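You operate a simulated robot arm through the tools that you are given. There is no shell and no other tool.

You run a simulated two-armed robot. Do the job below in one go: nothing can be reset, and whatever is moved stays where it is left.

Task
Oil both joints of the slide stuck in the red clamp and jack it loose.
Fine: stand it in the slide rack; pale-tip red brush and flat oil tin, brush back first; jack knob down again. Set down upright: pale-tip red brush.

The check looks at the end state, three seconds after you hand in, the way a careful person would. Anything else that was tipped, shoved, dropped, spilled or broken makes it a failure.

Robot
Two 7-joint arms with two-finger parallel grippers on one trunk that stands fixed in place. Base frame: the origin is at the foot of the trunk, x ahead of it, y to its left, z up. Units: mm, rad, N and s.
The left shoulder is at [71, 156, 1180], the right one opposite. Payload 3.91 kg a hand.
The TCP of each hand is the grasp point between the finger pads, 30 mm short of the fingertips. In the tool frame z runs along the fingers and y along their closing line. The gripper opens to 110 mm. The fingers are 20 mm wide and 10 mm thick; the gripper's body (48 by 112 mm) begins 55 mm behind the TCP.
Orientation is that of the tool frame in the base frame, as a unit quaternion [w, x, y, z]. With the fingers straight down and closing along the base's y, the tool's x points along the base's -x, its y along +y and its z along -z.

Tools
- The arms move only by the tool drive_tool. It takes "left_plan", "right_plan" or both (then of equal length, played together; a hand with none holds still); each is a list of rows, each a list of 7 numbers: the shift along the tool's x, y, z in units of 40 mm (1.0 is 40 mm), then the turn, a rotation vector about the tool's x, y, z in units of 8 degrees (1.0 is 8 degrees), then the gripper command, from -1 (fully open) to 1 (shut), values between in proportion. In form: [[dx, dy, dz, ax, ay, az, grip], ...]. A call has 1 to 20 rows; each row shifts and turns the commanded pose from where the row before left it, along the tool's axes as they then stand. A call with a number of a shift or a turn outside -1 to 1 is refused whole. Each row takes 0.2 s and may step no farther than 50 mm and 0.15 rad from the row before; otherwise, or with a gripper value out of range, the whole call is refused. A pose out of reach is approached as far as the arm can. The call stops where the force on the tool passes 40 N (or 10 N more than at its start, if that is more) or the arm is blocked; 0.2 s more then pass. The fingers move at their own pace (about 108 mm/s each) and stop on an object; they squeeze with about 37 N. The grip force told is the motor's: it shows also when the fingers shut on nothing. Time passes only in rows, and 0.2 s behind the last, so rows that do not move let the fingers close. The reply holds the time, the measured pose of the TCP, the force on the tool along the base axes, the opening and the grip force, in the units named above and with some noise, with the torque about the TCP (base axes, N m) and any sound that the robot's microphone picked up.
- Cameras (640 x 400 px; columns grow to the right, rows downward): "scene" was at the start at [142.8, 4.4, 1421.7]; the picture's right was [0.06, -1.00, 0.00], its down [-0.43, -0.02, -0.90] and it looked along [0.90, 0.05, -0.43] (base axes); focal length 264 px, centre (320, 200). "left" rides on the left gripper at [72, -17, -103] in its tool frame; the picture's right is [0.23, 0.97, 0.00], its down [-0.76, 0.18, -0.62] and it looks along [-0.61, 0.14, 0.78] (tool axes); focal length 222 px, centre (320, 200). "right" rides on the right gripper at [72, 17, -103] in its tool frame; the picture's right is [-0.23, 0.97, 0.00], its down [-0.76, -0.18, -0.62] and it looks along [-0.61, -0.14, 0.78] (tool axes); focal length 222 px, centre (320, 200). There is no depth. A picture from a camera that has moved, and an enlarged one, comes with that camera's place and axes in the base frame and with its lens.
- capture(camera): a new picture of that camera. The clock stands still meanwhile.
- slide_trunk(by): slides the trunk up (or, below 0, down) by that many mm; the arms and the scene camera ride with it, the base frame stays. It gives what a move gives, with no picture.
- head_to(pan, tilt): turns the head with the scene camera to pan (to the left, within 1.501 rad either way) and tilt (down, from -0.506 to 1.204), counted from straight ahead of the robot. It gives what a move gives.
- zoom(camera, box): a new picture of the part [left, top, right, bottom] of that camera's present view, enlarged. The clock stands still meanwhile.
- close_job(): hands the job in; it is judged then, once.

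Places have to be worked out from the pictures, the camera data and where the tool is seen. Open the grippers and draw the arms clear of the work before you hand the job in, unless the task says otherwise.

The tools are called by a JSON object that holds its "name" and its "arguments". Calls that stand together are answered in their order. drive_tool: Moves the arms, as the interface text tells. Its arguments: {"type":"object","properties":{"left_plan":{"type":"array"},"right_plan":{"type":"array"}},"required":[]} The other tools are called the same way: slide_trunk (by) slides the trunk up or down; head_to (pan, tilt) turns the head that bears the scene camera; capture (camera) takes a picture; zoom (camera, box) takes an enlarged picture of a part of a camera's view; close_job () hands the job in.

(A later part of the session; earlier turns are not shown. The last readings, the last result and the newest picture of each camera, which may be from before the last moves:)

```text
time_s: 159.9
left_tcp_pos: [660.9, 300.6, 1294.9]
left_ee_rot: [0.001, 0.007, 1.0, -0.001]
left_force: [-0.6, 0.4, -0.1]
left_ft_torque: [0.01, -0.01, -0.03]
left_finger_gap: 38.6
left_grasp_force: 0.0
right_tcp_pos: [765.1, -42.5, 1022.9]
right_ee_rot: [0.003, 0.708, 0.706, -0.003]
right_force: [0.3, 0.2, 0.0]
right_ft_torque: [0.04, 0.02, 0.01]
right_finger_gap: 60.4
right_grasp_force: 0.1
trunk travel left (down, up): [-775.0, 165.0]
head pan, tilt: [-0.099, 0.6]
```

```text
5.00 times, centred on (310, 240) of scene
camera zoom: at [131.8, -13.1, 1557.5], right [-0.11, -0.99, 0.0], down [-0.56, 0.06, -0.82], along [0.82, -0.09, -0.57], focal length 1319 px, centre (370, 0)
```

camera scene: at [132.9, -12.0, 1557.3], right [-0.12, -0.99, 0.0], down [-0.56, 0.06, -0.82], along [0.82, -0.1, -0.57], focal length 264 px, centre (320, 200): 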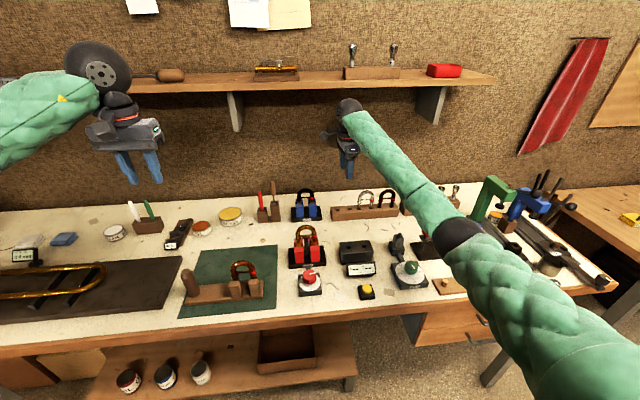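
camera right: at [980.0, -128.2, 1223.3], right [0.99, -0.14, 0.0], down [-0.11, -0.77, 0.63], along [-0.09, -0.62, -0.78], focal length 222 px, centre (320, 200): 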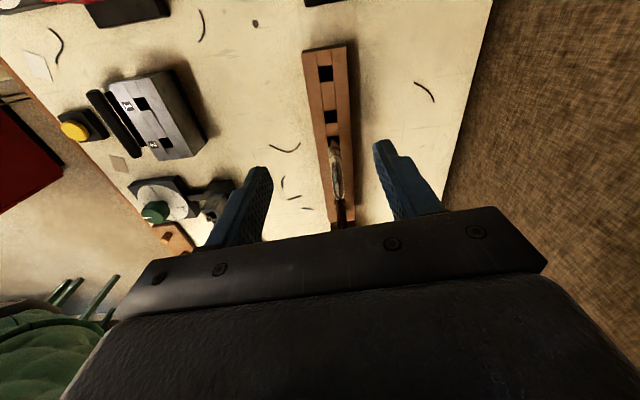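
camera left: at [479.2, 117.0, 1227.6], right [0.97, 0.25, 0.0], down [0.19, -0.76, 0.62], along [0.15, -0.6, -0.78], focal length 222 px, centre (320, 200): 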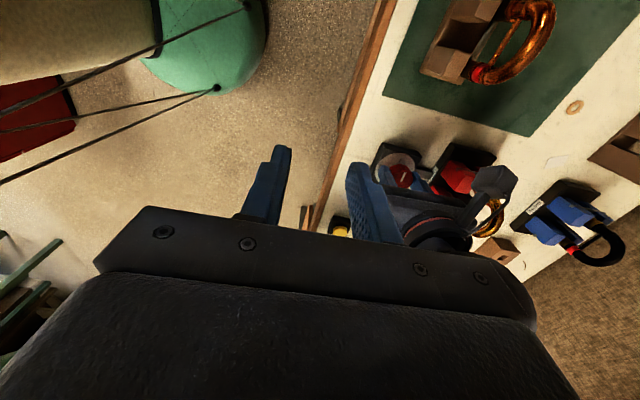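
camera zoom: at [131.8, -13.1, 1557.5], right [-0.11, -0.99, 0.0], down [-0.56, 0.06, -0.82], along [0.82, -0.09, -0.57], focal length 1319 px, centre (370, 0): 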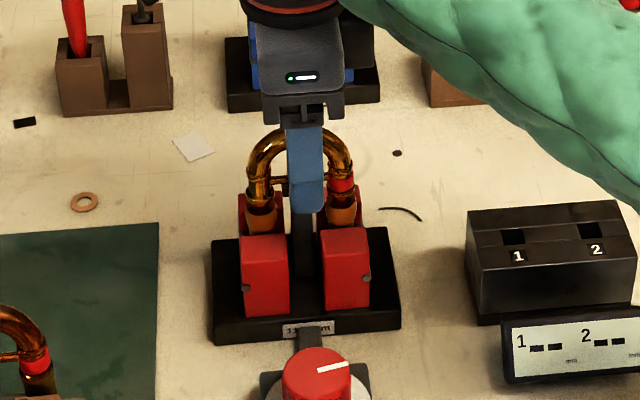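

The bow lies midway between the fingers. I close on it and read the forces.

{"name": "drive_tool", "arguments": {"right_plan": [[0, 0, 0, 0, 0, 0, 0.5], [0, 0, 0, 0, 0, 0, 1], [0, 0, 0, 0, 0, 0, 1], [0, 0, 0, 0, 0, 0, 1]]}}

{"name": "zoom", "arguments": {"camera": "right", "box": [220, 80, 420, 240]}}

```text
time_s: 160.9
left_tcp_pos: [661.1, 300.7, 1297.3]
left_ee_rot: [0.0, 0.006, 1.0, 0.0]
left_force: [-0.3, -0.5, -0.7]
left_ft_torque: [-0.01, 0.01, 0.0]
left_finger_gap: 38.4
left_grasp_force: 0.1
right_tcp_pos: [765.1, -41.8, 1022.8]
right_ee_rot: [0.003, 0.707, 0.707, -0.004]
right_force: [0.3, -0.3, 0.6]
right_ft_torque: [-0.05, -0.01, 0.02]
right_finger_gap: 14.8
right_grasp_force: 37.1
trunk travel left (down, up): [-775.0, 165.0]
head pan, tilt: [-0.099, 0.6]
```

```text
2.50 times, centred on (320, 160) of right
camera zoom: at [782.0, 32.5, 1125.9], right [0.97, -0.23, 0.0], down [-0.18, -0.76, 0.63], along [-0.14, -0.61, -0.78], focal length 555 px, centre (320, 300)
```

zoom: 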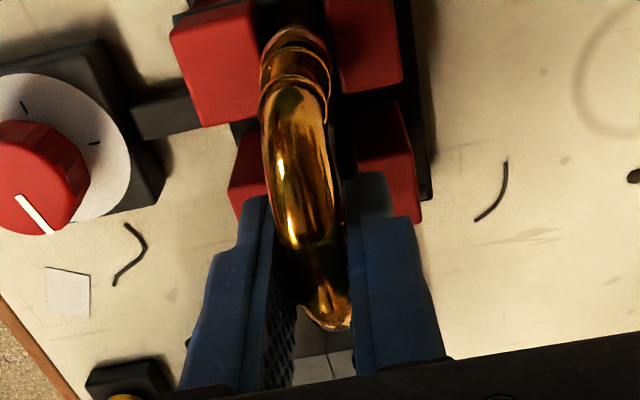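

Tube gripped (14.8 mm, no side load). I pull up gently 10 mm and watch the force.

{"name": "drive_tool", "arguments": {"right_plan": [[0, 0, -0.08, 0, 0, 0, 1], [0, 0, -0.08, 0, 0, 0, 1], [0, 0, -0.08, 0, 0, 0, 1], [0, 0, 0, 0, 0, 0, 1]]}}

{"name": "zoom", "arguments": {"camera": "scene", "box": [290, 215, 330, 265]}}

```text
time_s: 161.9
left_tcp_pos: [660.0, 299.9, 1296.8]
left_ee_rot: [-0.001, 0.007, 1.0, 0.001]
left_force: [-0.7, 0.6, 0.0]
left_ft_torque: [-0.01, 0.0, 0.03]
left_finger_gap: 38.8
left_grasp_force: 0.1
right_tcp_pos: [765.1, -41.5, 1033.6]
right_ee_rot: [0.002, 0.707, 0.707, -0.004]
right_force: [0.1, -0.4, -5.8]
right_ft_torque: [0.02, 0.02, 0.0]
right_finger_gap: 15.0
right_grasp_force: 37.0
trunk travel left (down, up): [-775.0, 165.0]
head pan, tilt: [-0.099, 0.6]
```

```text
8.00 times, centred on (310, 240) of scene
camera zoom: at [132.5, -13.2, 1557.5], right [-0.11, -0.99, 0.0], down [-0.56, 0.06, -0.82], along [0.82, -0.09, -0.57], focal length 2110 px, centre (400, -120)
```

zoom: 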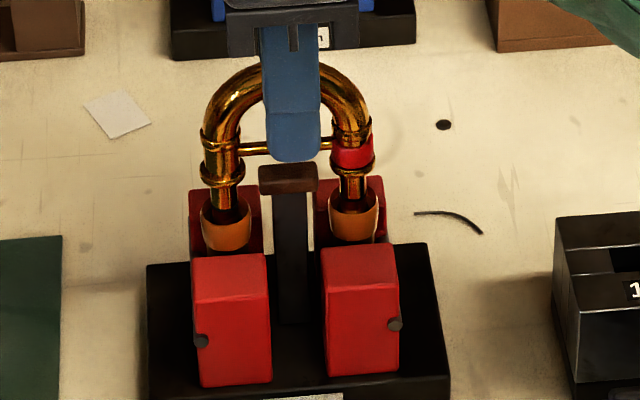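

The slide comes up freely (about 6 N). I keep drawing it straight up 60 mm.

{"name": "drive_tool", "arguments": {"right_plan": [[0, 0, -0.25, 0, 0, 0, 1], [0, 0, -0.25, 0, 0, 0, 1], [0, 0, -0.25, 0, 0, 0, 1], [0, 0, -0.25, 0, 0, 0, 1], [0, 0, -0.25, 0, 0, 0, 1], [0, 0, -0.25, 0, 0, 0, 1], [0, 0, 0, 0, 0, 0, 1]]}}

{"name": "zoom", "arguments": {"camera": "scene", "box": [285, 195, 335, 265]}}

{"name": "zoom", "arguments": {"camera": "right", "box": [220, 60, 420, 240]}}

```text
time_s: 163.5
left_tcp_pos: [660.7, 300.2, 1295.8]
left_ee_rot: [-0.001, 0.006, 1.0, 0.0]
left_force: [0.0, -0.4, -1.5]
left_ft_torque: [0.02, -0.01, -0.01]
left_finger_gap: 38.5
left_grasp_force: 0.1
right_tcp_pos: [764.7, -41.6, 1093.9]
right_ee_rot: [0.003, 0.707, 0.707, -0.003]
right_force: [0.8, -0.4, -1.1]
right_ft_torque: [0.02, 0.02, 0.02]
right_finger_gap: 14.9
right_grasp_force: 37.5
trunk travel left (down, up): [-775.0, 165.0]
head pan, tilt: [-0.099, 0.6]
```

```text
5.71 times, centred on (310, 230) of scene
camera zoom: at [132.3, -13.2, 1557.5], right [-0.11, -0.99, 0.0], down [-0.56, 0.06, -0.82], along [0.82, -0.09, -0.57], focal length 1507 px, centre (377, 29)
```

zoom: 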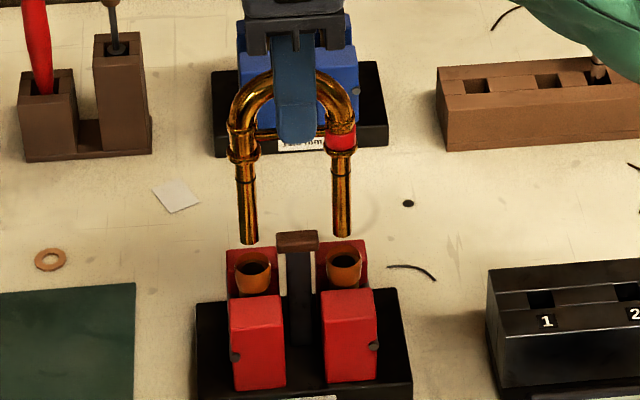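

```text
2.22 times, centred on (320, 150) of right
camera zoom: at [781.9, 33.2, 1196.2], right [0.97, -0.23, 0.0], down [-0.18, -0.76, 0.63], along [-0.14, -0.61, -0.78], focal length 494 px, centre (320, 311)
```

zoom: 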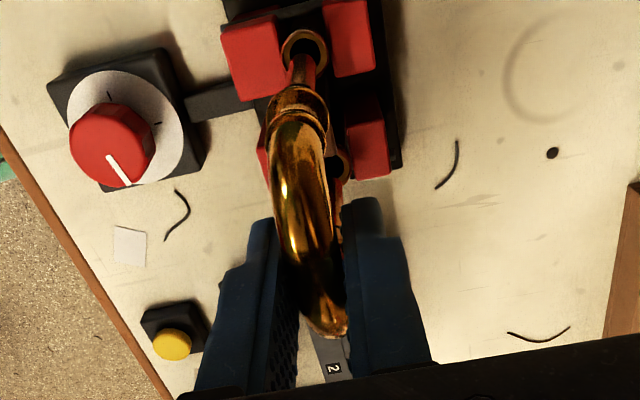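

The slide is free: leg ends at z≈982, level, 112 mm below the TCP. I raise 20 mm more, go right to y≈-206, then forward toward the rack at x≈972.

{"name": "drive_tool", "arguments": {"right_plan": [[0, 0, -0.5, 0, 0, 0, 1], [-0.82, 0, 0, 0, 0, 0, 1], [-0.82, 0, 0, 0, 0, 0, 1], [-0.82, 0, 0, 0, 0, 0, 1], [-0.82, 0, 0, 0, 0, 0, 1], [-0.84, 0, 0, 0, 0, 0, 1], [0, 0.86, 0, 0, 0, 0, 1], [0, 0.86, 0, 0, 0, 0, 1], [0, 0.86, 0, 0, 0, 0, 1], [0, 0.86, 0, 0, 0, 0, 1], [0, 0.86, 0, 0, 0, 0, 1], [0, 0.86, 0, 0, 0, 0, 1], [0, 0, 0, 0, 0, 0, 1]]}}

{"name": "zoom", "arguments": {"camera": "scene", "box": [320, 150, 420, 230]}}

{"name": "capture", "arguments": {"camera": "right"}}

{"name": "zoom", "arguments": {"camera": "right", "box": [220, 40, 420, 220]}}

```text
time_s: 166.3
left_tcp_pos: [660.9, 299.9, 1297.2]
left_ee_rot: [0.0, 0.007, 1.0, 0.0]
left_force: [-0.9, 0.3, 0.5]
left_ft_torque: [0.0, 0.0, 0.0]
left_finger_gap: 38.5
left_grasp_force: 0.0
right_tcp_pos: [970.4, -206.4, 1114.3]
right_ee_rot: [0.003, 0.707, 0.707, -0.003]
right_force: [-0.5, -0.3, -0.7]
right_ft_torque: [-0.02, -0.01, -0.02]
right_finger_gap: 15.0
right_grasp_force: 37.1
trunk travel left (down, up): [-775.0, 165.0]
head pan, tilt: [-0.099, 0.6]
```

```text
5.00 times, centred on (370, 190) of scene
camera zoom: at [131.6, -14.0, 1557.5], right [-0.11, -0.99, 0.0], down [-0.56, 0.07, -0.82], along [0.82, -0.09, -0.57], focal length 1319 px, centre (70, 250)
```

zoom: 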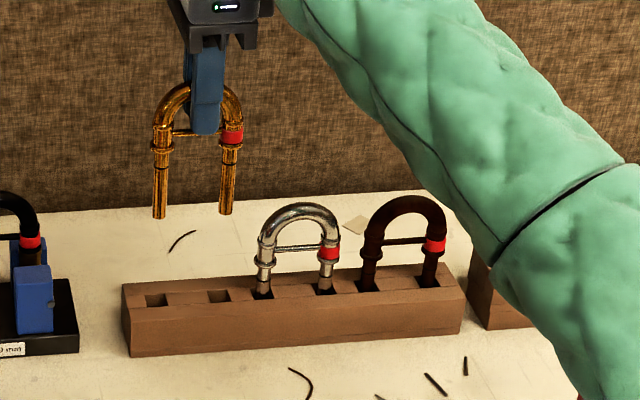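

```text
taken
camera right: at [987.5, -131.9, 1217.5], right [0.97, -0.23, 0.0], down [-0.18, -0.76, 0.63], along [-0.14, -0.61, -0.78], focal length 222 px, centre (320, 200)
```

right: 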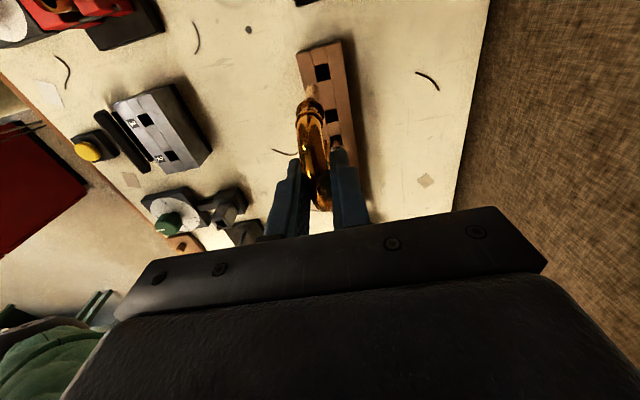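

```text
2.22 times, centred on (320, 130) of right
camera zoom: at [987.5, -131.9, 1217.5], right [0.97, -0.23, 0.0], down [-0.18, -0.76, 0.63], along [-0.14, -0.61, -0.78], focal length 494 px, centre (320, 356)
```

zoom: 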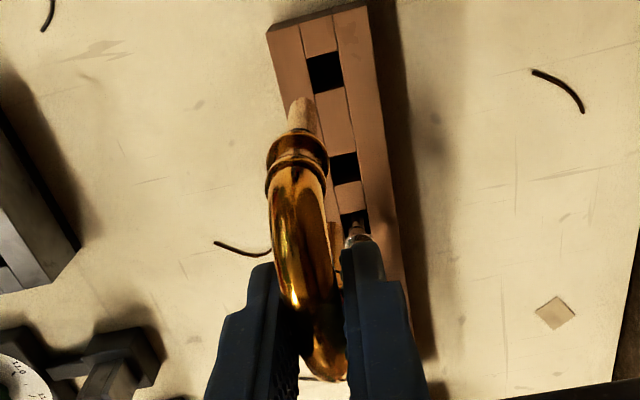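

Comparing legs and holes in both cameras, the slide must go about 9 mm forward and 1.5 mm right. I shift and lower until the leg ends are about 8 mm above the rack, then check again.

{"name": "drive_tool", "arguments": {"right_plan": [[-0.0375, 0.2325, 0, 0, 0, 0, 1], [0, 0, 0.6, 0, 0, 0, 1], [0, 0, 0.6, 0, 0, 0, 1], [0, 0, 0.6, 0, 0, 0, 1], [0, 0, 0, 0, 0, 0, 1]]}}

{"name": "zoom", "arguments": {"camera": "scene", "box": [325, 175, 385, 225]}}

{"name": "zoom", "arguments": {"camera": "right", "box": [260, 60, 380, 170]}}

```text
time_s: 167.5
left_tcp_pos: [660.0, 300.5, 1296.7]
left_ee_rot: [0.0, 0.007, 1.0, 0.0]
left_force: [0.0, 0.8, 0.6]
left_ft_torque: [0.05, -0.01, 0.01]
left_finger_gap: 38.3
left_grasp_force: 0.1
right_tcp_pos: [981.1, -209.7, 1041.3]
right_ee_rot: [0.004, 0.707, 0.707, -0.003]
right_force: [-0.3, 0.4, -1.1]
right_ft_torque: [-0.01, 0.0, 0.0]
right_finger_gap: 14.8
right_grasp_force: 37.0
trunk travel left (down, up): [-775.0, 165.0]
head pan, tilt: [-0.099, 0.6]
```

```text
8.00 times, centred on (355, 200) of scene
camera zoom: at [131.8, -13.4, 1557.6], right [-0.11, -0.99, 0.0], down [-0.56, 0.06, -0.82], along [0.82, -0.09, -0.57], focal length 2110 px, centre (40, 200)
```

zoom: 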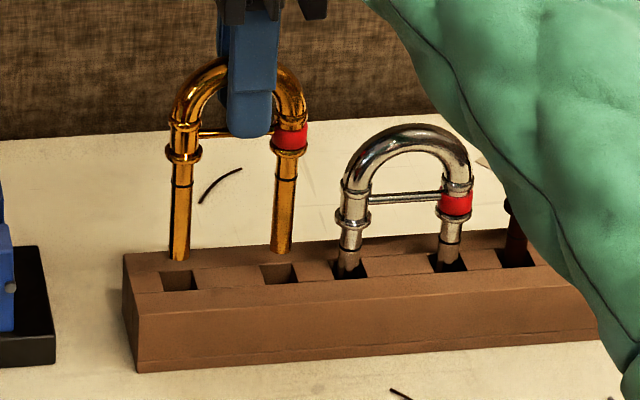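

```text
3.64 times, centred on (320, 115) of right
camera zoom: at [996.8, -134.3, 1145.3], right [0.97, -0.23, 0.0], down [-0.18, -0.76, 0.63], along [-0.14, -0.61, -0.78], focal length 808 px, centre (320, 509)
```

zoom: 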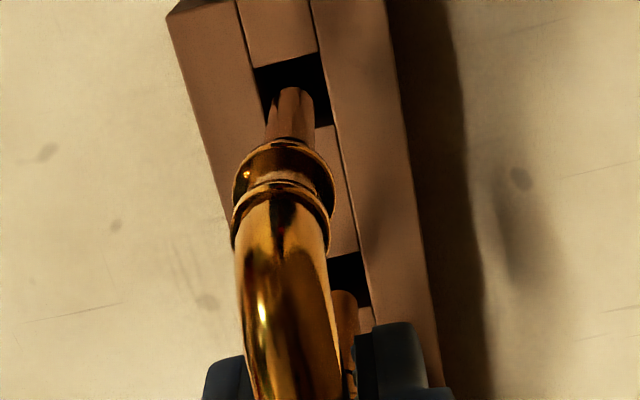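

Legs line up with both holes within about 1-2 mm. I trim 1.3 mm back and lower 18 mm so the leg ends enter the holes, watching force.

{"name": "drive_tool", "arguments": {"right_plan": [[0, -0.03, 0.05, 0, 0, 0, 1], [0, 0, 0.15, 0, 0, 0, 1], [0, 0, 0.15, 0, 0, 0, 1], [0, 0, 0.1, 0, 0, 0, 1], [0, 0, 0, 0, 0, 0, 1]]}}

{"name": "zoom", "arguments": {"camera": "scene", "box": [325, 175, 385, 225]}}

{"name": "zoom", "arguments": {"camera": "right", "box": [260, 60, 380, 170]}}

```text
time_s: 168.7
left_tcp_pos: [660.2, 300.8, 1296.4]
left_ee_rot: [0.0, 0.007, 1.0, 0.0]
left_force: [0.3, 0.1, 0.4]
left_ft_torque: [-0.01, 0.0, 0.02]
left_finger_gap: 38.7
left_grasp_force: 0.0
right_tcp_pos: [979.5, -208.2, 1024.5]
right_ee_rot: [0.003, 0.708, 0.706, -0.004]
right_force: [0.0, -0.5, -1.5]
right_ft_torque: [0.02, 0.0, 0.01]
right_finger_gap: 14.6
right_grasp_force: 36.6
trunk travel left (down, up): [-775.0, 165.0]
head pan, tilt: [-0.099, 0.6]
```

```text
8.00 times, centred on (355, 200) of scene
camera zoom: at [132.1, -13.3, 1557.5], right [-0.11, -0.99, 0.0], down [-0.56, 0.06, -0.82], along [0.82, -0.09, -0.57], focal length 2110 px, centre (40, 200)
```

zoom: 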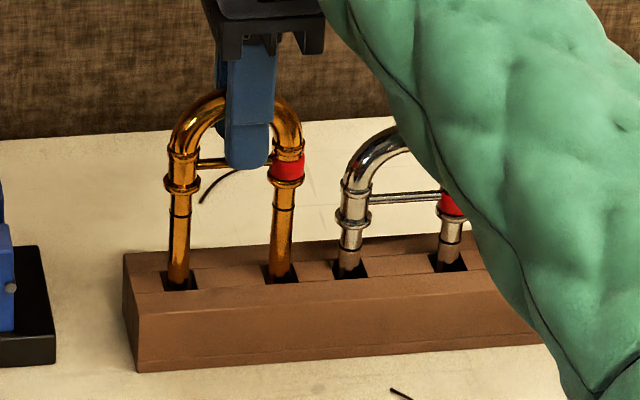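

```text
3.64 times, centred on (320, 115) of right
camera zoom: at [996.2, -133.9, 1127.6], right [0.97, -0.23, 0.0], down [-0.18, -0.76, 0.63], along [-0.14, -0.61, -0.78], focal length 808 px, centre (320, 509)
```

zoom: 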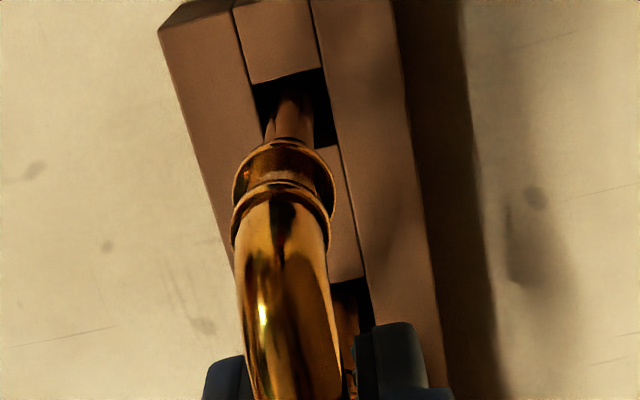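

Both legs are inside their holes with no force. I check the forearm's clearance over the other racks before going lower.

{"name": "capture", "arguments": {"camera": "scene"}}

{"name": "head_to", "arguments": {"pan": -0.8, "tilt": 0.6}}

{"name": "capture", "arguments": {"camera": "scene"}}

```text
taken
camera scene: at [132.1, -13.3, 1557.5], right [-0.11, -0.99, 0.0], down [-0.56, 0.06, -0.82], along [0.82, -0.09, -0.57], focal length 264 px, centre (320, 200)
```

scene: 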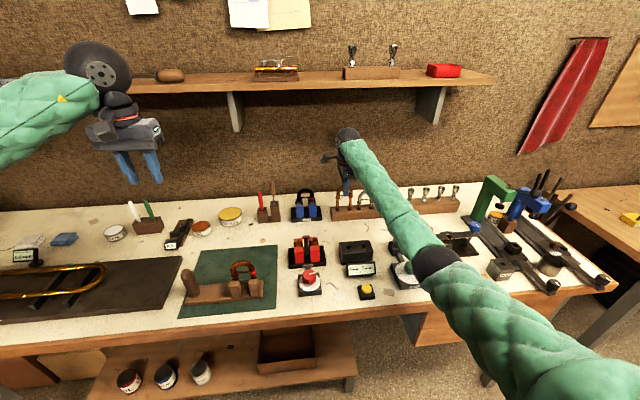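

```text
time_s: 169.8
left_tcp_pos: [661.1, 300.4, 1295.5]
left_ee_rot: [0.0, 0.008, 1.0, 0.001]
left_force: [0.1, -0.3, 0.6]
left_ft_torque: [0.02, 0.0, 0.01]
left_finger_gap: 38.4
left_grasp_force: 0.0
right_tcp_pos: [979.6, -207.9, 1024.1]
right_ee_rot: [0.003, 0.707, 0.707, -0.004]
right_force: [-0.9, -0.3, -1.3]
right_ft_torque: [-0.02, 0.01, 0.0]
right_finger_gap: 14.7
right_grasp_force: 36.7
trunk travel left (down, up): [-775.0, 165.0]
head pan, tilt: [-0.799, 0.6]
```

```text
taken
camera scene: at [105.0, -67.4, 1557.5], right [-0.73, -0.69, 0.0], down [-0.39, 0.41, -0.82], along [0.57, -0.6, -0.57], focal length 264 px, centre (320, 200)
```

scene: 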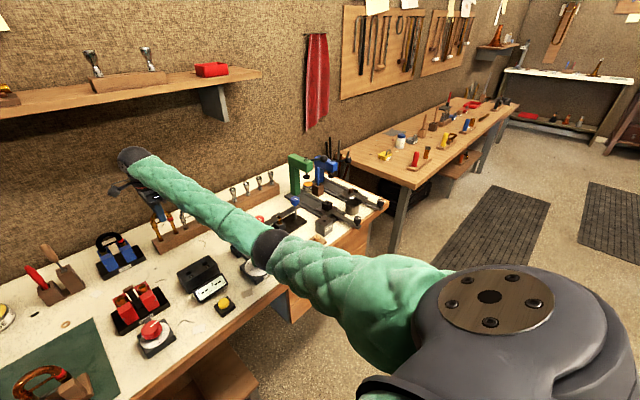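

The elbow is well clear (z≈1110). I lower the slide the remaining ~24 mm in small steps, watching for it to bottom out.

{"name": "drive_tool", "arguments": {"right_plan": [[0, 0, 0.15, 0, 0, 0, 1], [0, 0, 0.15, 0, 0, 0, 1], [0, 0, 0.15, 0, 0, 0, 1], [0, 0, 0.08, 0, 0, 0, 1], [0, 0, 0, 0, 0, 0, 1]]}}

{"name": "zoom", "arguments": {"camera": "scene", "box": [130, 190, 230, 270]}}

```text
time_s: 170.9
left_tcp_pos: [661.4, 300.7, 1297.0]
left_ee_rot: [0.0, 0.007, 1.0, 0.0]
left_force: [-0.7, 0.2, -1.1]
left_ft_torque: [0.0, -0.01, 0.02]
left_finger_gap: 38.5
left_grasp_force: 0.0
right_tcp_pos: [980.4, -208.8, 1003.5]
right_ee_rot: [0.003, 0.707, 0.707, -0.003]
right_force: [-0.3, -0.8, -0.8]
right_ft_torque: [0.03, 0.04, 0.0]
right_finger_gap: 14.6
right_grasp_force: 37.3
trunk travel left (down, up): [-775.0, 165.0]
head pan, tilt: [-0.799, 0.6]
```

```text
5.00 times, centred on (180, 230) of scene
camera zoom: at [104.9, -67.5, 1557.5], right [-0.73, -0.69, 0.0], down [-0.39, 0.41, -0.82], along [0.57, -0.6, -0.57], focal length 1319 px, centre (1020, 50)
```

zoom: 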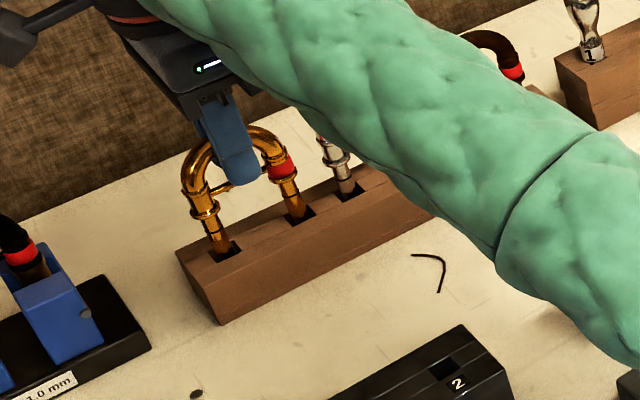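

Still free at TCP z=1003.5. I go on in 2 mm steps until it bottoms.

{"name": "drive_tool", "arguments": {"right_plan": [[0, 0, 0.05, 0, 0, 0, 1], [0, 0, 0.05, 0, 0, 0, 1], [0, 0, 0, 0, 0, 0, 1]]}}

```text
time_s: 171.8
left_tcp_pos: [660.5, 300.8, 1295.0]
left_ee_rot: [0.0, 0.007, 1.0, 0.0]
left_force: [-0.8, -0.4, -0.3]
left_ft_torque: [0.0, -0.01, 0.01]
left_finger_gap: 38.7
left_grasp_force: 0.0
right_tcp_pos: [979.7, -208.5, 998.7]
right_ee_rot: [0.004, 0.707, 0.707, -0.002]
right_force: [-0.7, 0.2, -1.5]
right_ft_torque: [-0.02, 0.03, -0.02]
right_finger_gap: 14.9
right_grasp_force: 37.0
trunk travel left (down, up): [-775.0, 165.0]
head pan, tilt: [-0.799, 0.6]
```

Still hanging (about -1.5 N of weight). I continue in 1.5 mm steps.

{"name": "drive_tool", "arguments": {"right_plan": [[0, 0, 0.04, 0, 0, 0, 1], [0, 0, 0.04, 0, 0, 0, 1], [0, 0, 0, 0, 0, 0, 1]]}}

{"name": "head_to", "arguments": {"pan": -0.1, "tilt": 0.6}}

{"name": "zoom", "arguments": {"camera": "scene", "box": [325, 175, 385, 225]}}

```text
time_s: 172.6
left_tcp_pos: [660.9, 300.6, 1295.7]
left_ee_rot: [0.0, 0.007, 1.0, 0.0]
left_force: [-0.3, 0.4, 0.3]
left_ft_torque: [0.0, 0.03, 0.01]
left_finger_gap: 38.7
left_grasp_force: 0.0
right_tcp_pos: [979.6, -208.8, 995.9]
right_ee_rot: [0.002, 0.707, 0.707, -0.003]
right_force: [-0.5, -0.5, 1.3]
right_ft_torque: [-0.11, 0.0, 0.03]
right_finger_gap: 14.7
right_grasp_force: 36.5
trunk travel left (down, up): [-775.0, 165.0]
head pan, tilt: [-0.799, 0.6]
```

```text
time_s: 173.6
left_tcp_pos: [660.4, 300.4, 1296.1]
left_ee_rot: [0.0, 0.007, 1.0, 0.0]
left_force: [-0.1, -0.2, 0.3]
left_ft_torque: [0.03, 0.02, -0.04]
left_finger_gap: 38.4
left_grasp_force: 0.0
right_tcp_pos: [979.7, -207.8, 996.8]
right_ee_rot: [0.004, 0.707, 0.707, -0.003]
right_force: [-0.6, -1.1, 1.6]
right_ft_torque: [-0.12, -0.01, 0.0]
right_finger_gap: 14.5
right_grasp_force: 36.6
trunk travel left (down, up): [-775.0, 165.0]
head pan, tilt: [-0.099, 0.6]
```

```text
8.00 times, centred on (355, 200) of scene
camera zoom: at [131.9, -13.3, 1557.5], right [-0.12, -0.99, 0.0], down [-0.56, 0.07, -0.82], along [0.82, -0.1, -0.57], focal length 2110 px, centre (40, 200)
```

zoom: 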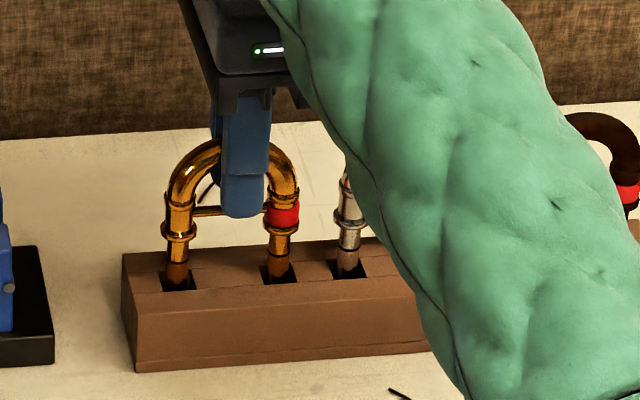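

The slide has just bottomed (+1.5 N) at a height matching its neighbours. I open the fingers slowly and check that it stands.

{"name": "drive_tool", "arguments": {"right_plan": [[0, 0, 0, 0, 0, 0, 0.7], [0, 0, 0, 0, 0, 0, 0.6], [0, 0, 0, 0, 0, 0, 0.4], [0, 0, 0, 0, 0, 0, 0.2], [0, 0, 0, 0, 0, 0, 0.2]]}}

{"name": "zoom", "arguments": {"camera": "scene", "box": [325, 175, 385, 225]}}

{"name": "zoom", "arguments": {"camera": "right", "box": [240, 60, 400, 200]}}

```text
time_s: 174.8
left_tcp_pos: [661.2, 301.1, 1296.7]
left_ee_rot: [0.0, 0.007, 1.0, -0.001]
left_force: [0.6, 0.4, -0.6]
left_ft_torque: [-0.03, 0.04, -0.01]
left_finger_gap: 38.7
left_grasp_force: 0.0
right_tcp_pos: [979.1, -208.1, 996.5]
right_ee_rot: [0.003, 0.707, 0.707, -0.002]
right_force: [0.0, -0.4, -1.1]
right_ft_torque: [0.0, -0.01, -0.01]
right_finger_gap: 44.1
right_grasp_force: 0.0
trunk travel left (down, up): [-775.0, 165.0]
head pan, tilt: [-0.099, 0.6]
```

```text
8.00 times, centred on (355, 200) of scene
camera zoom: at [132.0, -13.2, 1557.5], right [-0.11, -0.99, 0.0], down [-0.56, 0.06, -0.82], along [0.82, -0.09, -0.57], focal length 2110 px, centre (40, 200)
```

zoom: 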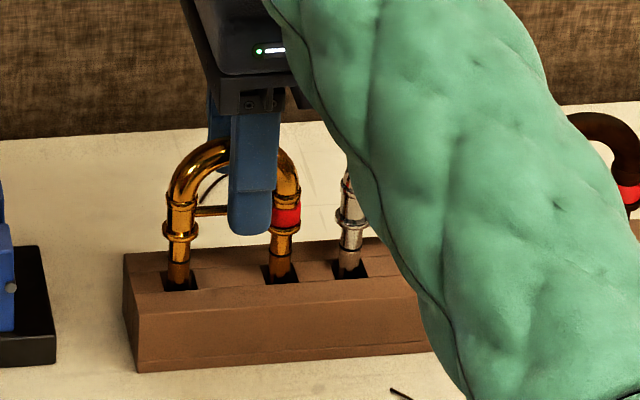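

```text
2.86 times, centred on (320, 130) of right
camera zoom: at [996.3, -133.9, 1099.2], right [0.97, -0.23, 0.0], down [-0.18, -0.76, 0.63], along [-0.14, -0.61, -0.78], focal length 635 px, centre (320, 400)
```

zoom: 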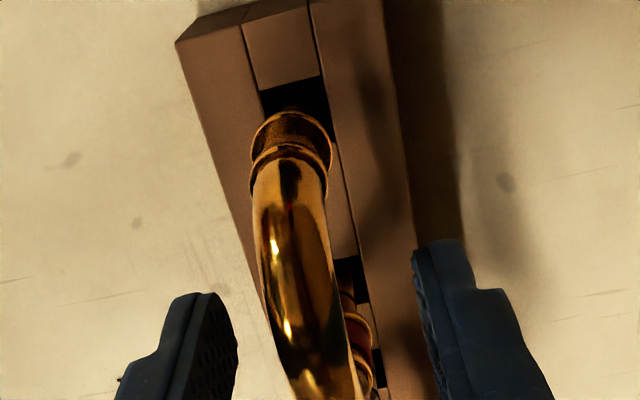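

The slide stands in the rack by itself. I raise the hand clear and go back above the knob.

{"name": "drive_tool", "arguments": {"right_plan": [[0, 0, -0.8, 0, 0, 0, 0.2], [0, 0, -0.8, 0, 0, 0, 0.2], [0, 0, -0.8, 0, 0, 0, 0.2], [0, 0, -0.8, 0, 0, 0, 0.2], [0.421, -0.825, 0.125, 0, 0, 0, -0.27], [0.421, -0.825, 0.125, 0, 0, 0, -0.27], [0.421, -0.825, 0.125, 0, 0, 0, -0.27], [0.421, -0.825, 0.125, 0, 0, 0, -0.27], [0.421, -0.825, 0.125, 0, 0, 0, -0.27], [0.421, -0.825, 0.125, 0, 0, 0, -0.27], [0.421, -0.825, 0.125, 0, 0, 0, -0.27], [0.421, -0.825, 0.125, 0, 0, 0, -0.27], [0.421, -0.825, 0.125, 0, 0, 0, -0.27], [0.421, -0.825, 0.125, 0, 0, 0, -0.27]]}}

{"name": "zoom", "arguments": {"camera": "scene", "box": [320, 170, 420, 230]}}

{"name": "zoom", "arguments": {"camera": "right", "box": [220, 60, 420, 220]}}

```text
time_s: 177.8
left_tcp_pos: [659.4, 300.7, 1296.3]
left_ee_rot: [-0.001, 0.007, 1.0, 0.0]
left_force: [0.3, -1.3, -0.2]
left_ft_torque: [0.01, 0.0, 0.01]
left_finger_gap: 38.4
left_grasp_force: 0.1
right_tcp_pos: [648.4, -38.7, 1071.4]
right_ee_rot: [0.003, 0.708, 0.707, -0.003]
right_force: [-0.6, 0.5, 0.0]
right_ft_torque: [0.02, 0.0, 0.02]
right_finger_gap: 69.8
right_grasp_force: 0.0
trunk travel left (down, up): [-775.0, 165.0]
head pan, tilt: [-0.099, 0.6]
```

```text
6.40 times, centred on (370, 200) of scene
camera zoom: at [131.4, -12.8, 1557.6], right [-0.11, -0.99, 0.0], down [-0.56, 0.06, -0.82], along [0.82, -0.09, -0.57], focal length 1688 px, centre (0, 200)
```

zoom: 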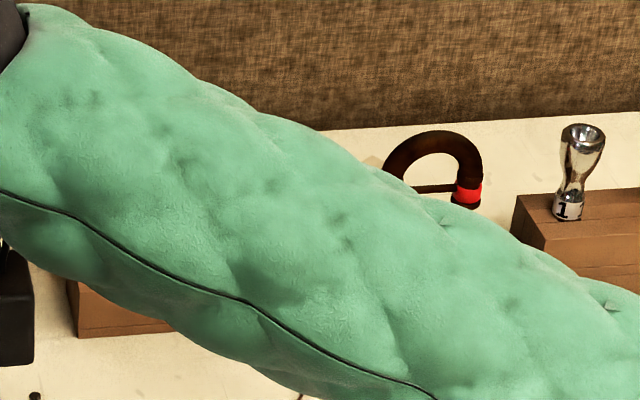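

```text
2.50 times, centred on (320, 140) of right
camera zoom: at [665.9, 35.0, 1175.6], right [0.97, -0.23, 0.0], down [-0.18, -0.76, 0.63], along [-0.14, -0.61, -0.78], focal length 555 px, centre (320, 350)
```

zoom: 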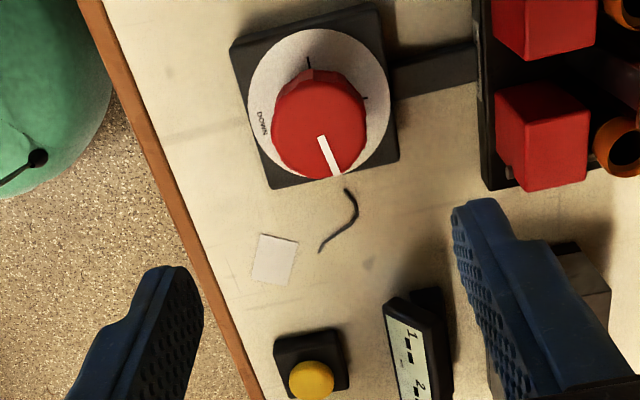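

I descend around the knob and close on it.

{"name": "drive_tool", "arguments": {"right_plan": [[0, 0, 0.8, 0, 0, 0, -0.27], [0, 0, 0.8, 0, 0, 0, -0.27], [0, 0, 0.8, 0, 0, 0, -0.27], [0, 0, 0.5, 0, 0, 0, -0.27], [0, 0, 0.3, 0, 0, 0, -0.27], [0, 0, 0, 0, 0, 0, -0.27], [0, 0, 0, 0, 0, 0, 1], [0, 0, 0, 0, 0, 0, 1], [0, 0, 0, 0, 0, 0, 1]]}}

{"name": "zoom", "arguments": {"camera": "right", "box": [220, 90, 420, 240]}}

```text
time_s: 179.8
left_tcp_pos: [660.4, 300.9, 1295.3]
left_ee_rot: [0.0, 0.007, 1.0, 0.0]
left_force: [0.3, -0.1, -0.3]
left_ft_torque: [0.03, 0.03, 0.0]
left_finger_gap: 38.6
left_grasp_force: 0.0
right_tcp_pos: [648.8, -41.2, 943.6]
right_ee_rot: [0.002, 0.707, 0.707, -0.004]
right_force: [0.4, -1.0, -3.2]
right_ft_torque: [-0.14, -0.46, -0.12]
right_finger_gap: 39.1
right_grasp_force: 45.5
trunk travel left (down, up): [-775.0, 165.0]
head pan, tilt: [-0.099, 0.6]
```

```text
2.67 times, centred on (320, 165) of right
camera zoom: at [665.9, 32.8, 1047.4], right [0.97, -0.23, 0.0], down [-0.18, -0.76, 0.63], along [-0.14, -0.61, -0.78], focal length 592 px, centre (320, 293)
```

zoom: 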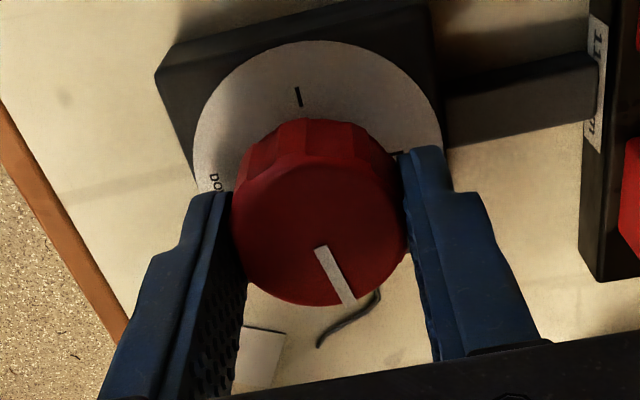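

Gripped. I turn it back counter-clockwise, 90° first.

{"name": "drive_tool", "arguments": {"right_plan": [[0, 0, 0, 0, 0, -0.8, 1], [0, 0, 0, 0, 0, -0.8, 1], [0, 0, 0, 0, 0, -0.8, 1], [0, 0, 0, 0, 0, -0.8, 1], [0, 0, 0, 0, 0, -0.8, 1], [0, 0, 0, 0, 0, -0.8, 1], [0, 0, 0, 0, 0, -0.8, 1], [0, 0, 0, 0, 0, -0.8, 1], [0, 0, 0, 0, 0, -0.8, 1], [0, 0, 0, 0, 0, -0.8, 1], [0, 0, 0, 0, 0, -0.8, 1], [0, 0, 0, 0, 0, -0.8, 1], [0, 0, 0, 0, 0, -0.8, 1], [0, 0, 0, 0, 0, -0.8, 1], [0, 0, 0, 0, 0, 0, 1]]}}

{"name": "zoom", "arguments": {"camera": "right", "box": [220, 90, 420, 240]}}

```text
time_s: 183.0
left_tcp_pos: [661.4, 302.3, 1296.2]
left_ee_rot: [-0.001, 0.007, 1.0, -0.001]
left_force: [-0.3, 0.3, 0.0]
left_ft_torque: [0.01, 0.01, -0.03]
left_finger_gap: 38.8
left_grasp_force: 0.1
right_tcp_pos: [650.9, -41.0, 944.1]
right_ee_rot: [-0.001, 0.002, 1.0, -0.004]
right_force: [20.0, 9.6, 1.2]
right_ft_torque: [1.2, -0.54, 0.14]
right_finger_gap: 39.3
right_grasp_force: 45.2
trunk travel left (down, up): [-775.0, 165.0]
head pan, tilt: [-0.099, 0.6]
```

```text
2.67 times, centred on (320, 165) of right
camera zoom: at [578.3, -20.6, 1048.2], right [0.23, 0.97, -0.01], down [0.76, -0.18, 0.62], along [0.6, -0.15, -0.78], focal length 592 px, centre (320, 293)
```

zoom: 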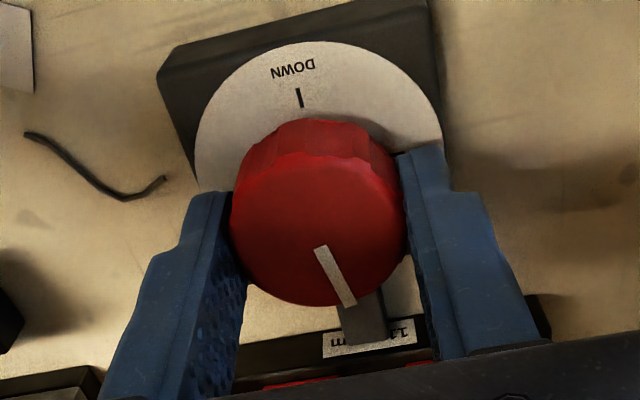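

Marker now points to the clamp. I relieve the 20 N side load by 3 mm and continue counter-clockwise another 80°.

{"name": "drive_tool", "arguments": {"right_plan": [[-0.075, 0.035, 0, 0, 0, 0, 1], [0, 0, 0, 0, 0, -0.8, 1], [0, 0, 0, 0, 0, -0.8, 1], [0, 0, 0, 0, 0, -0.8, 1], [0, 0, 0, 0, 0, -0.8, 1], [0, 0, 0, 0, 0, -0.8, 1], [0, 0, 0, 0, 0, -0.8, 1], [0, 0, 0, 0, 0, 0, 1]]}}

```text
time_s: 184.9
left_tcp_pos: [659.8, 301.3, 1297.7]
left_ee_rot: [0.0, 0.006, 1.0, 0.0]
left_force: [-0.1, -0.1, -0.1]
left_ft_torque: [0.04, 0.0, 0.03]
left_finger_gap: 38.3
left_grasp_force: 0.1
right_tcp_pos: [650.4, -39.8, 943.4]
right_ee_rot: [-0.003, -0.327, 0.945, -0.003]
right_force: [-12.4, 3.9, 0.6]
right_ft_torque: [0.51, 0.1, -0.1]
right_finger_gap: 39.0
right_grasp_force: 44.7
trunk travel left (down, up): [-775.0, 165.0]
head pan, tilt: [-0.099, 0.6]
stopped in row 8 (right hand): the force on the tool passed its limit at 41 N (the readings are from after the stop); the commanded pose is now the measured one
```

A side load stopped the turn at yaw +38°; it reset. I nudge and go on with smaller steps.

{"name": "drive_tool", "arguments": {"right_plan": [[0.03, 0.023, 0, 0, 0, 0, 1], [0, 0, 0, 0, 0, -0.7, 1], [0, 0, 0, 0, 0, -0.7, 1], [0, 0, 0, 0, 0, -0.7, 1], [0, 0, 0, 0, 0, -0.7, 1], [0, 0, 0, 0, 0, 0, 1]]}}

```text
time_s: 186.3
left_tcp_pos: [660.7, 300.4, 1295.5]
left_ee_rot: [0.0, 0.008, 1.0, -0.001]
left_force: [0.4, 0.3, 0.1]
left_ft_torque: [0.01, 0.0, 0.02]
left_finger_gap: 38.6
left_grasp_force: 0.0
right_tcp_pos: [649.1, -37.8, 944.5]
right_ee_rot: [-0.004, -0.504, 0.863, -0.003]
right_force: [3.6, 8.6, 8.6]
right_ft_torque: [1.37, -0.19, 0.13]
right_finger_gap: 38.9
right_grasp_force: 44.6
trunk travel left (down, up): [-775.0, 165.0]
head pan, tilt: [-0.099, 0.6]
```

At yaw +60°, loads small. I turn the last 24° of this stroke.

{"name": "drive_tool", "arguments": {"right_plan": [[-0.022, 0.0125, 0, 0, 0, -0.5, 1], [0, 0, 0, 0, 0, -0.7, 1], [0, 0, 0, 0, 0, -0.7, 1], [0, 0, 0, 0, 0, -0.7, 1], [0, 0, 0, 0, 0, -0.6, 1], [0, 0, 0, 0, 0, 0, 1]]}}

{"name": "zoom", "arguments": {"camera": "right", "box": [220, 90, 420, 240]}}

```text
time_s: 187.7
left_tcp_pos: [659.2, 300.7, 1296.4]
left_ee_rot: [0.001, 0.006, 1.0, -0.001]
left_force: [0.3, -0.2, 0.5]
left_ft_torque: [-0.02, 0.0, 0.0]
left_finger_gap: 38.4
left_grasp_force: 0.1
right_tcp_pos: [649.4, -38.1, 944.1]
right_ee_rot: [-0.004, -0.684, 0.73, -0.002]
right_force: [-7.1, 4.6, 2.9]
right_ft_torque: [-0.56, -0.56, 0.11]
right_finger_gap: 39.3
right_grasp_force: 45.1
trunk travel left (down, up): [-775.0, 165.0]
head pan, tilt: [-0.099, 0.6]
```

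```text
2.67 times, centred on (320, 165) of right
camera zoom: at [627.6, -107.1, 1048.9], right [-0.96, 0.29, 0.0], down [0.23, 0.75, 0.62], along [0.18, 0.59, -0.79], focal length 592 px, centre (320, 293)
```

zoom: 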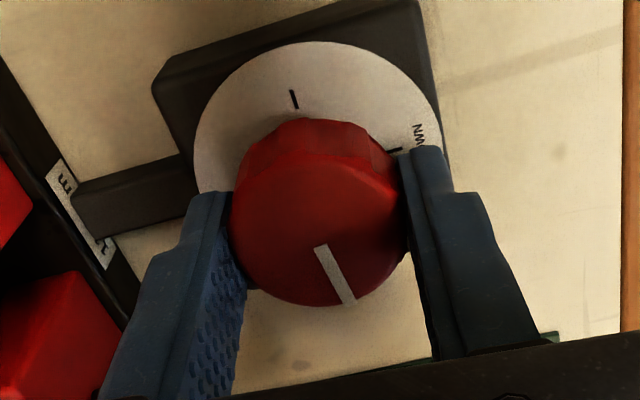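

The knob is back to about 87° from DOWN. I release, rise 50 mm, and swing the hand back to yaw -90° for the final stroke.

{"name": "drive_tool", "arguments": {"right_plan": [[0, 0, 0, 0, 0, 0, -0.27], [0, 0, 0, 0, 0, 0, -0.27], [0, 0, -0.7, 0, 0, 0, -0.27], [0, 0, -0.7, 0, 0, 0, -0.27], [0, 0, 0, 0, 0, 1, -0.27], [0, 0, 0, 0, 0, 1, -0.27], [0, 0, 0, 0, 0, 1, -0.27], [0, 0, 0, 0, 0, 1, -0.27], [0, 0, 0, 0, 0, 1, -0.27], [0, 0, 0, 0, 0, 1, -0.27], [0, 0, 0, 0, 0, 1, -0.27], [0, 0, 0, 0, 0, 1, -0.27], [0, 0, 0, 0, 0, 1, -0.27], [0, 0, 0, 0, 0, 1, -0.27], [0, 0, 0, 0, 0, 1, -0.27], [0, 0, 0, 0, 0, 1, -0.27], [0, 0, 0, 0, 0, 1, -0.27], [0, 0, 0, 0, 0, 1, -0.27], [0, 0, 0, 0, 0, 1, -0.27], [0, 0, 0, 0, 0, 1, -0.27]]}}

{"name": "drive_tool", "arguments": {"right_plan": [[0, 0, 0, 0, 0, 1, -0.27], [0, 0, 0, 0, 0, 1, -0.27], [0, 0, 0, 0, 0, 1, -0.27], [0, 0, 0, 0, 0, 1, -0.27], [0, 0, 0, 0, 0, 1, -0.27], [0, 0, 0, 0, 0, 1, -0.27], [0, 0, 0, 0, 0, 0, -0.27]]}}

{"name": "zoom", "arguments": {"camera": "right", "box": [220, 60, 420, 220]}}

```text
time_s: 191.9
left_tcp_pos: [660.2, 300.3, 1295.7]
left_ee_rot: [-0.001, 0.007, 1.0, -0.001]
left_force: [-1.1, 0.4, -0.1]
left_ft_torque: [-0.02, 0.02, 0.01]
left_finger_gap: 38.6
left_grasp_force: 0.2
right_tcp_pos: [649.3, -35.9, 999.2]
right_ee_rot: [0.0, 0.358, 0.934, -0.004]
right_force: [0.5, 0.0, -1.2]
right_ft_torque: [-0.03, -0.02, -0.04]
right_finger_gap: 70.0
right_grasp_force: 0.1
trunk travel left (down, up): [-775.0, 165.0]
head pan, tilt: [-0.099, 0.6]
```

```text
time_s: 193.5
left_tcp_pos: [659.8, 301.1, 1296.5]
left_ee_rot: [-0.001, 0.007, 1.0, 0.0]
left_force: [-0.1, 0.1, -0.6]
left_ft_torque: [-0.01, -0.03, -0.02]
left_finger_gap: 38.7
left_grasp_force: 0.0
right_tcp_pos: [649.4, -38.0, 999.6]
right_ee_rot: [0.002, 0.706, 0.709, -0.005]
right_force: [0.2, 0.8, 0.2]
right_ft_torque: [0.0, 0.02, 0.05]
right_finger_gap: 69.8
right_grasp_force: 0.2
trunk travel left (down, up): [-775.0, 165.0]
head pan, tilt: [-0.099, 0.6]
```

```text
2.50 times, centred on (320, 140) of right
camera zoom: at [666.9, 36.6, 1103.1], right [0.97, -0.23, 0.0], down [-0.18, -0.76, 0.63], along [-0.14, -0.61, -0.78], focal length 555 px, centre (320, 350)
```

zoom: 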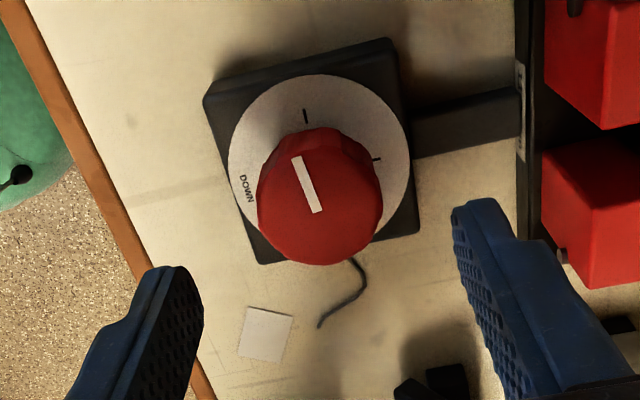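

I descend and regrip the knob for the last quarter turn.

{"name": "drive_tool", "arguments": {"right_plan": [[-0.03, -0.01, 0.6, 0, 0, 0, -0.27], [0, 0, 0.5, 0, 0, 0, -0.27], [0, 0, 0.3, 0, 0, 0, -0.27], [0, 0, 0, 0, 0, 0, -0.27], [0, 0, 0, 0, 0, 0, 1], [0, 0, 0, 0, 0, 0, 1], [0, 0, 0, 0, 0, 0, 1]]}}

{"name": "drive_tool", "arguments": {"right_plan": [[0, 0, 0, 0, 0, -0.8, 1], [0, 0, 0, 0, 0, -0.8, 1], [0, 0, 0, 0, 0, -0.8, 1], [0, 0, 0, 0, 0, -0.8, 1], [0, 0, 0, 0, 0, -0.8, 1], [0, 0, 0, 0, 0, -0.8, 1], [0, 0, 0, 0, 0, 0, 1]]}}

{"name": "zoom", "arguments": {"camera": "right", "box": [220, 90, 420, 240]}}

```text
time_s: 195.1
left_tcp_pos: [659.3, 300.6, 1295.6]
left_ee_rot: [-0.001, 0.007, 1.0, 0.0]
left_force: [0.1, 0.3, -0.4]
left_ft_torque: [-0.01, 0.02, 0.01]
left_finger_gap: 38.4
left_grasp_force: 0.1
right_tcp_pos: [648.4, -40.2, 943.5]
right_ee_rot: [0.001, 0.706, 0.708, -0.004]
right_force: [-5.1, -0.3, -2.8]
right_ft_torque: [-0.3, -0.28, -0.14]
right_finger_gap: 39.3
right_grasp_force: 44.6
trunk travel left (down, up): [-775.0, 165.0]
head pan, tilt: [-0.099, 0.6]
```

```text
time_s: 196.7
left_tcp_pos: [660.4, 299.5, 1295.9]
left_ee_rot: [0.001, 0.007, 1.0, 0.0]
left_force: [1.1, 0.0, -0.4]
left_ft_torque: [-0.01, -0.03, 0.03]
left_finger_gap: 38.3
left_grasp_force: 0.0
right_tcp_pos: [649.4, -39.0, 943.6]
right_ee_rot: [0.001, 0.434, 0.901, -0.004]
right_force: [-7.5, -9.1, 0.2]
right_ft_torque: [-0.43, -0.63, 0.13]
right_finger_gap: 39.5
right_grasp_force: 45.0
trunk travel left (down, up): [-775.0, 165.0]
head pan, tilt: [-0.099, 0.6]
```

```text
2.67 times, centred on (320, 165) of right
camera zoom: at [617.4, 28.9, 1047.5], right [0.9, 0.43, -0.01], down [0.34, -0.7, 0.63], along [0.27, -0.57, -0.78], focal length 592 px, centre (320, 293)
```

zoom: 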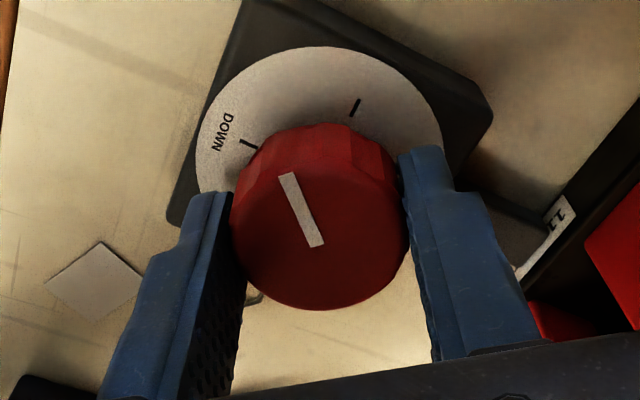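

Now about 46° from DOWN. I turn 32° more, then finish by eye.

{"name": "drive_tool", "arguments": {"right_plan": [[0, 0, 0, 0, 0, -0.8, 1], [0, 0, 0, 0, 0, -0.8, 1], [0, 0, 0, 0, 0, -0.8, 1], [0, 0, 0, 0, 0, -0.8, 1], [0, 0, 0, 0, 0, -0.8, 1], [0, 0, 0, 0, 0, 0, 1]]}}

{"name": "zoom", "arguments": {"camera": "right", "box": [220, 90, 420, 240]}}

```text
time_s: 198.1
left_tcp_pos: [660.5, 300.3, 1295.9]
left_ee_rot: [0.0, 0.006, 1.0, 0.0]
left_force: [0.0, 0.3, -1.0]
left_ft_torque: [0.01, -0.03, 0.0]
left_finger_gap: 38.6
left_grasp_force: 0.0
right_tcp_pos: [648.7, -41.1, 944.6]
right_ee_rot: [-0.001, 0.168, 0.986, -0.004]
right_force: [-3.4, -9.3, 0.1]
right_ft_torque: [0.33, -0.74, 0.13]
right_finger_gap: 39.3
right_grasp_force: 44.7
trunk travel left (down, up): [-775.0, 165.0]
head pan, tilt: [-0.099, 0.6]
```

```text
2.67 times, centred on (320, 165) of right
camera zoom: at [586.8, 1.9, 1047.8], right [0.54, 0.84, -0.01], down [0.66, -0.42, 0.63], along [0.52, -0.34, -0.78], focal length 592 px, centre (320, 293)
```

zoom: 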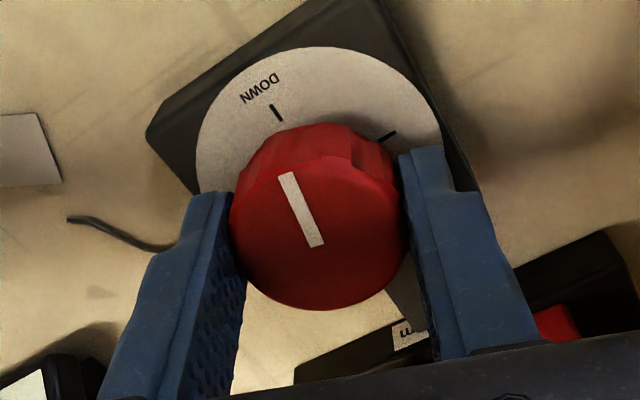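

About 14° left. I turn that much and check alignment with the DOWN tick.

{"name": "drive_tool", "arguments": {"right_plan": [[0, 0, 0, 0, 0, -0.6, 1], [0, 0, 0, 0, 0, -0.6, 1], [0, 0, 0, 0, 0, -0.5, 1], [0, 0, 0, 0, 0, 0, 1]]}}

{"name": "zoom", "arguments": {"camera": "right", "box": [220, 90, 420, 240]}}

```text
time_s: 199.1
left_tcp_pos: [660.0, 299.4, 1296.6]
left_ee_rot: [0.001, 0.007, 1.0, -0.001]
left_force: [0.1, -0.9, -0.1]
left_ft_torque: [-0.01, 0.01, 0.01]
left_finger_gap: 38.3
left_grasp_force: 0.0
right_tcp_pos: [649.9, -39.7, 944.7]
right_ee_rot: [-0.001, 0.05, 0.999, -0.003]
right_force: [-4.9, -7.5, 0.9]
right_ft_torque: [0.57, -0.4, -0.57]
right_finger_gap: 39.4
right_grasp_force: 45.4
trunk travel left (down, up): [-775.0, 165.0]
head pan, tilt: [-0.099, 0.6]
```

```text
2.67 times, centred on (320, 165) of right
camera zoom: at [579.1, -13.8, 1048.0], right [0.32, 0.95, -0.01], down [0.74, -0.25, 0.62], along [0.59, -0.21, -0.78], focal length 592 px, centre (320, 293)
```

zoom: 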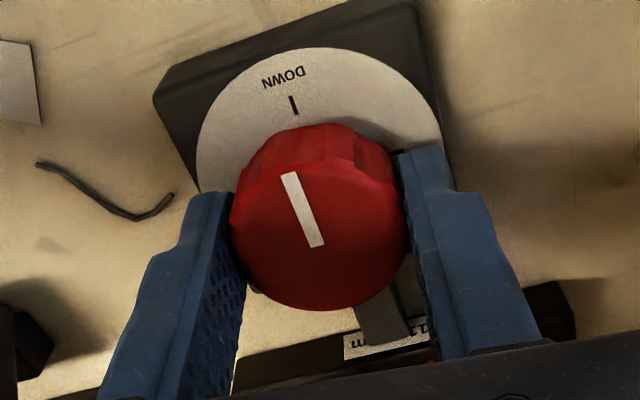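

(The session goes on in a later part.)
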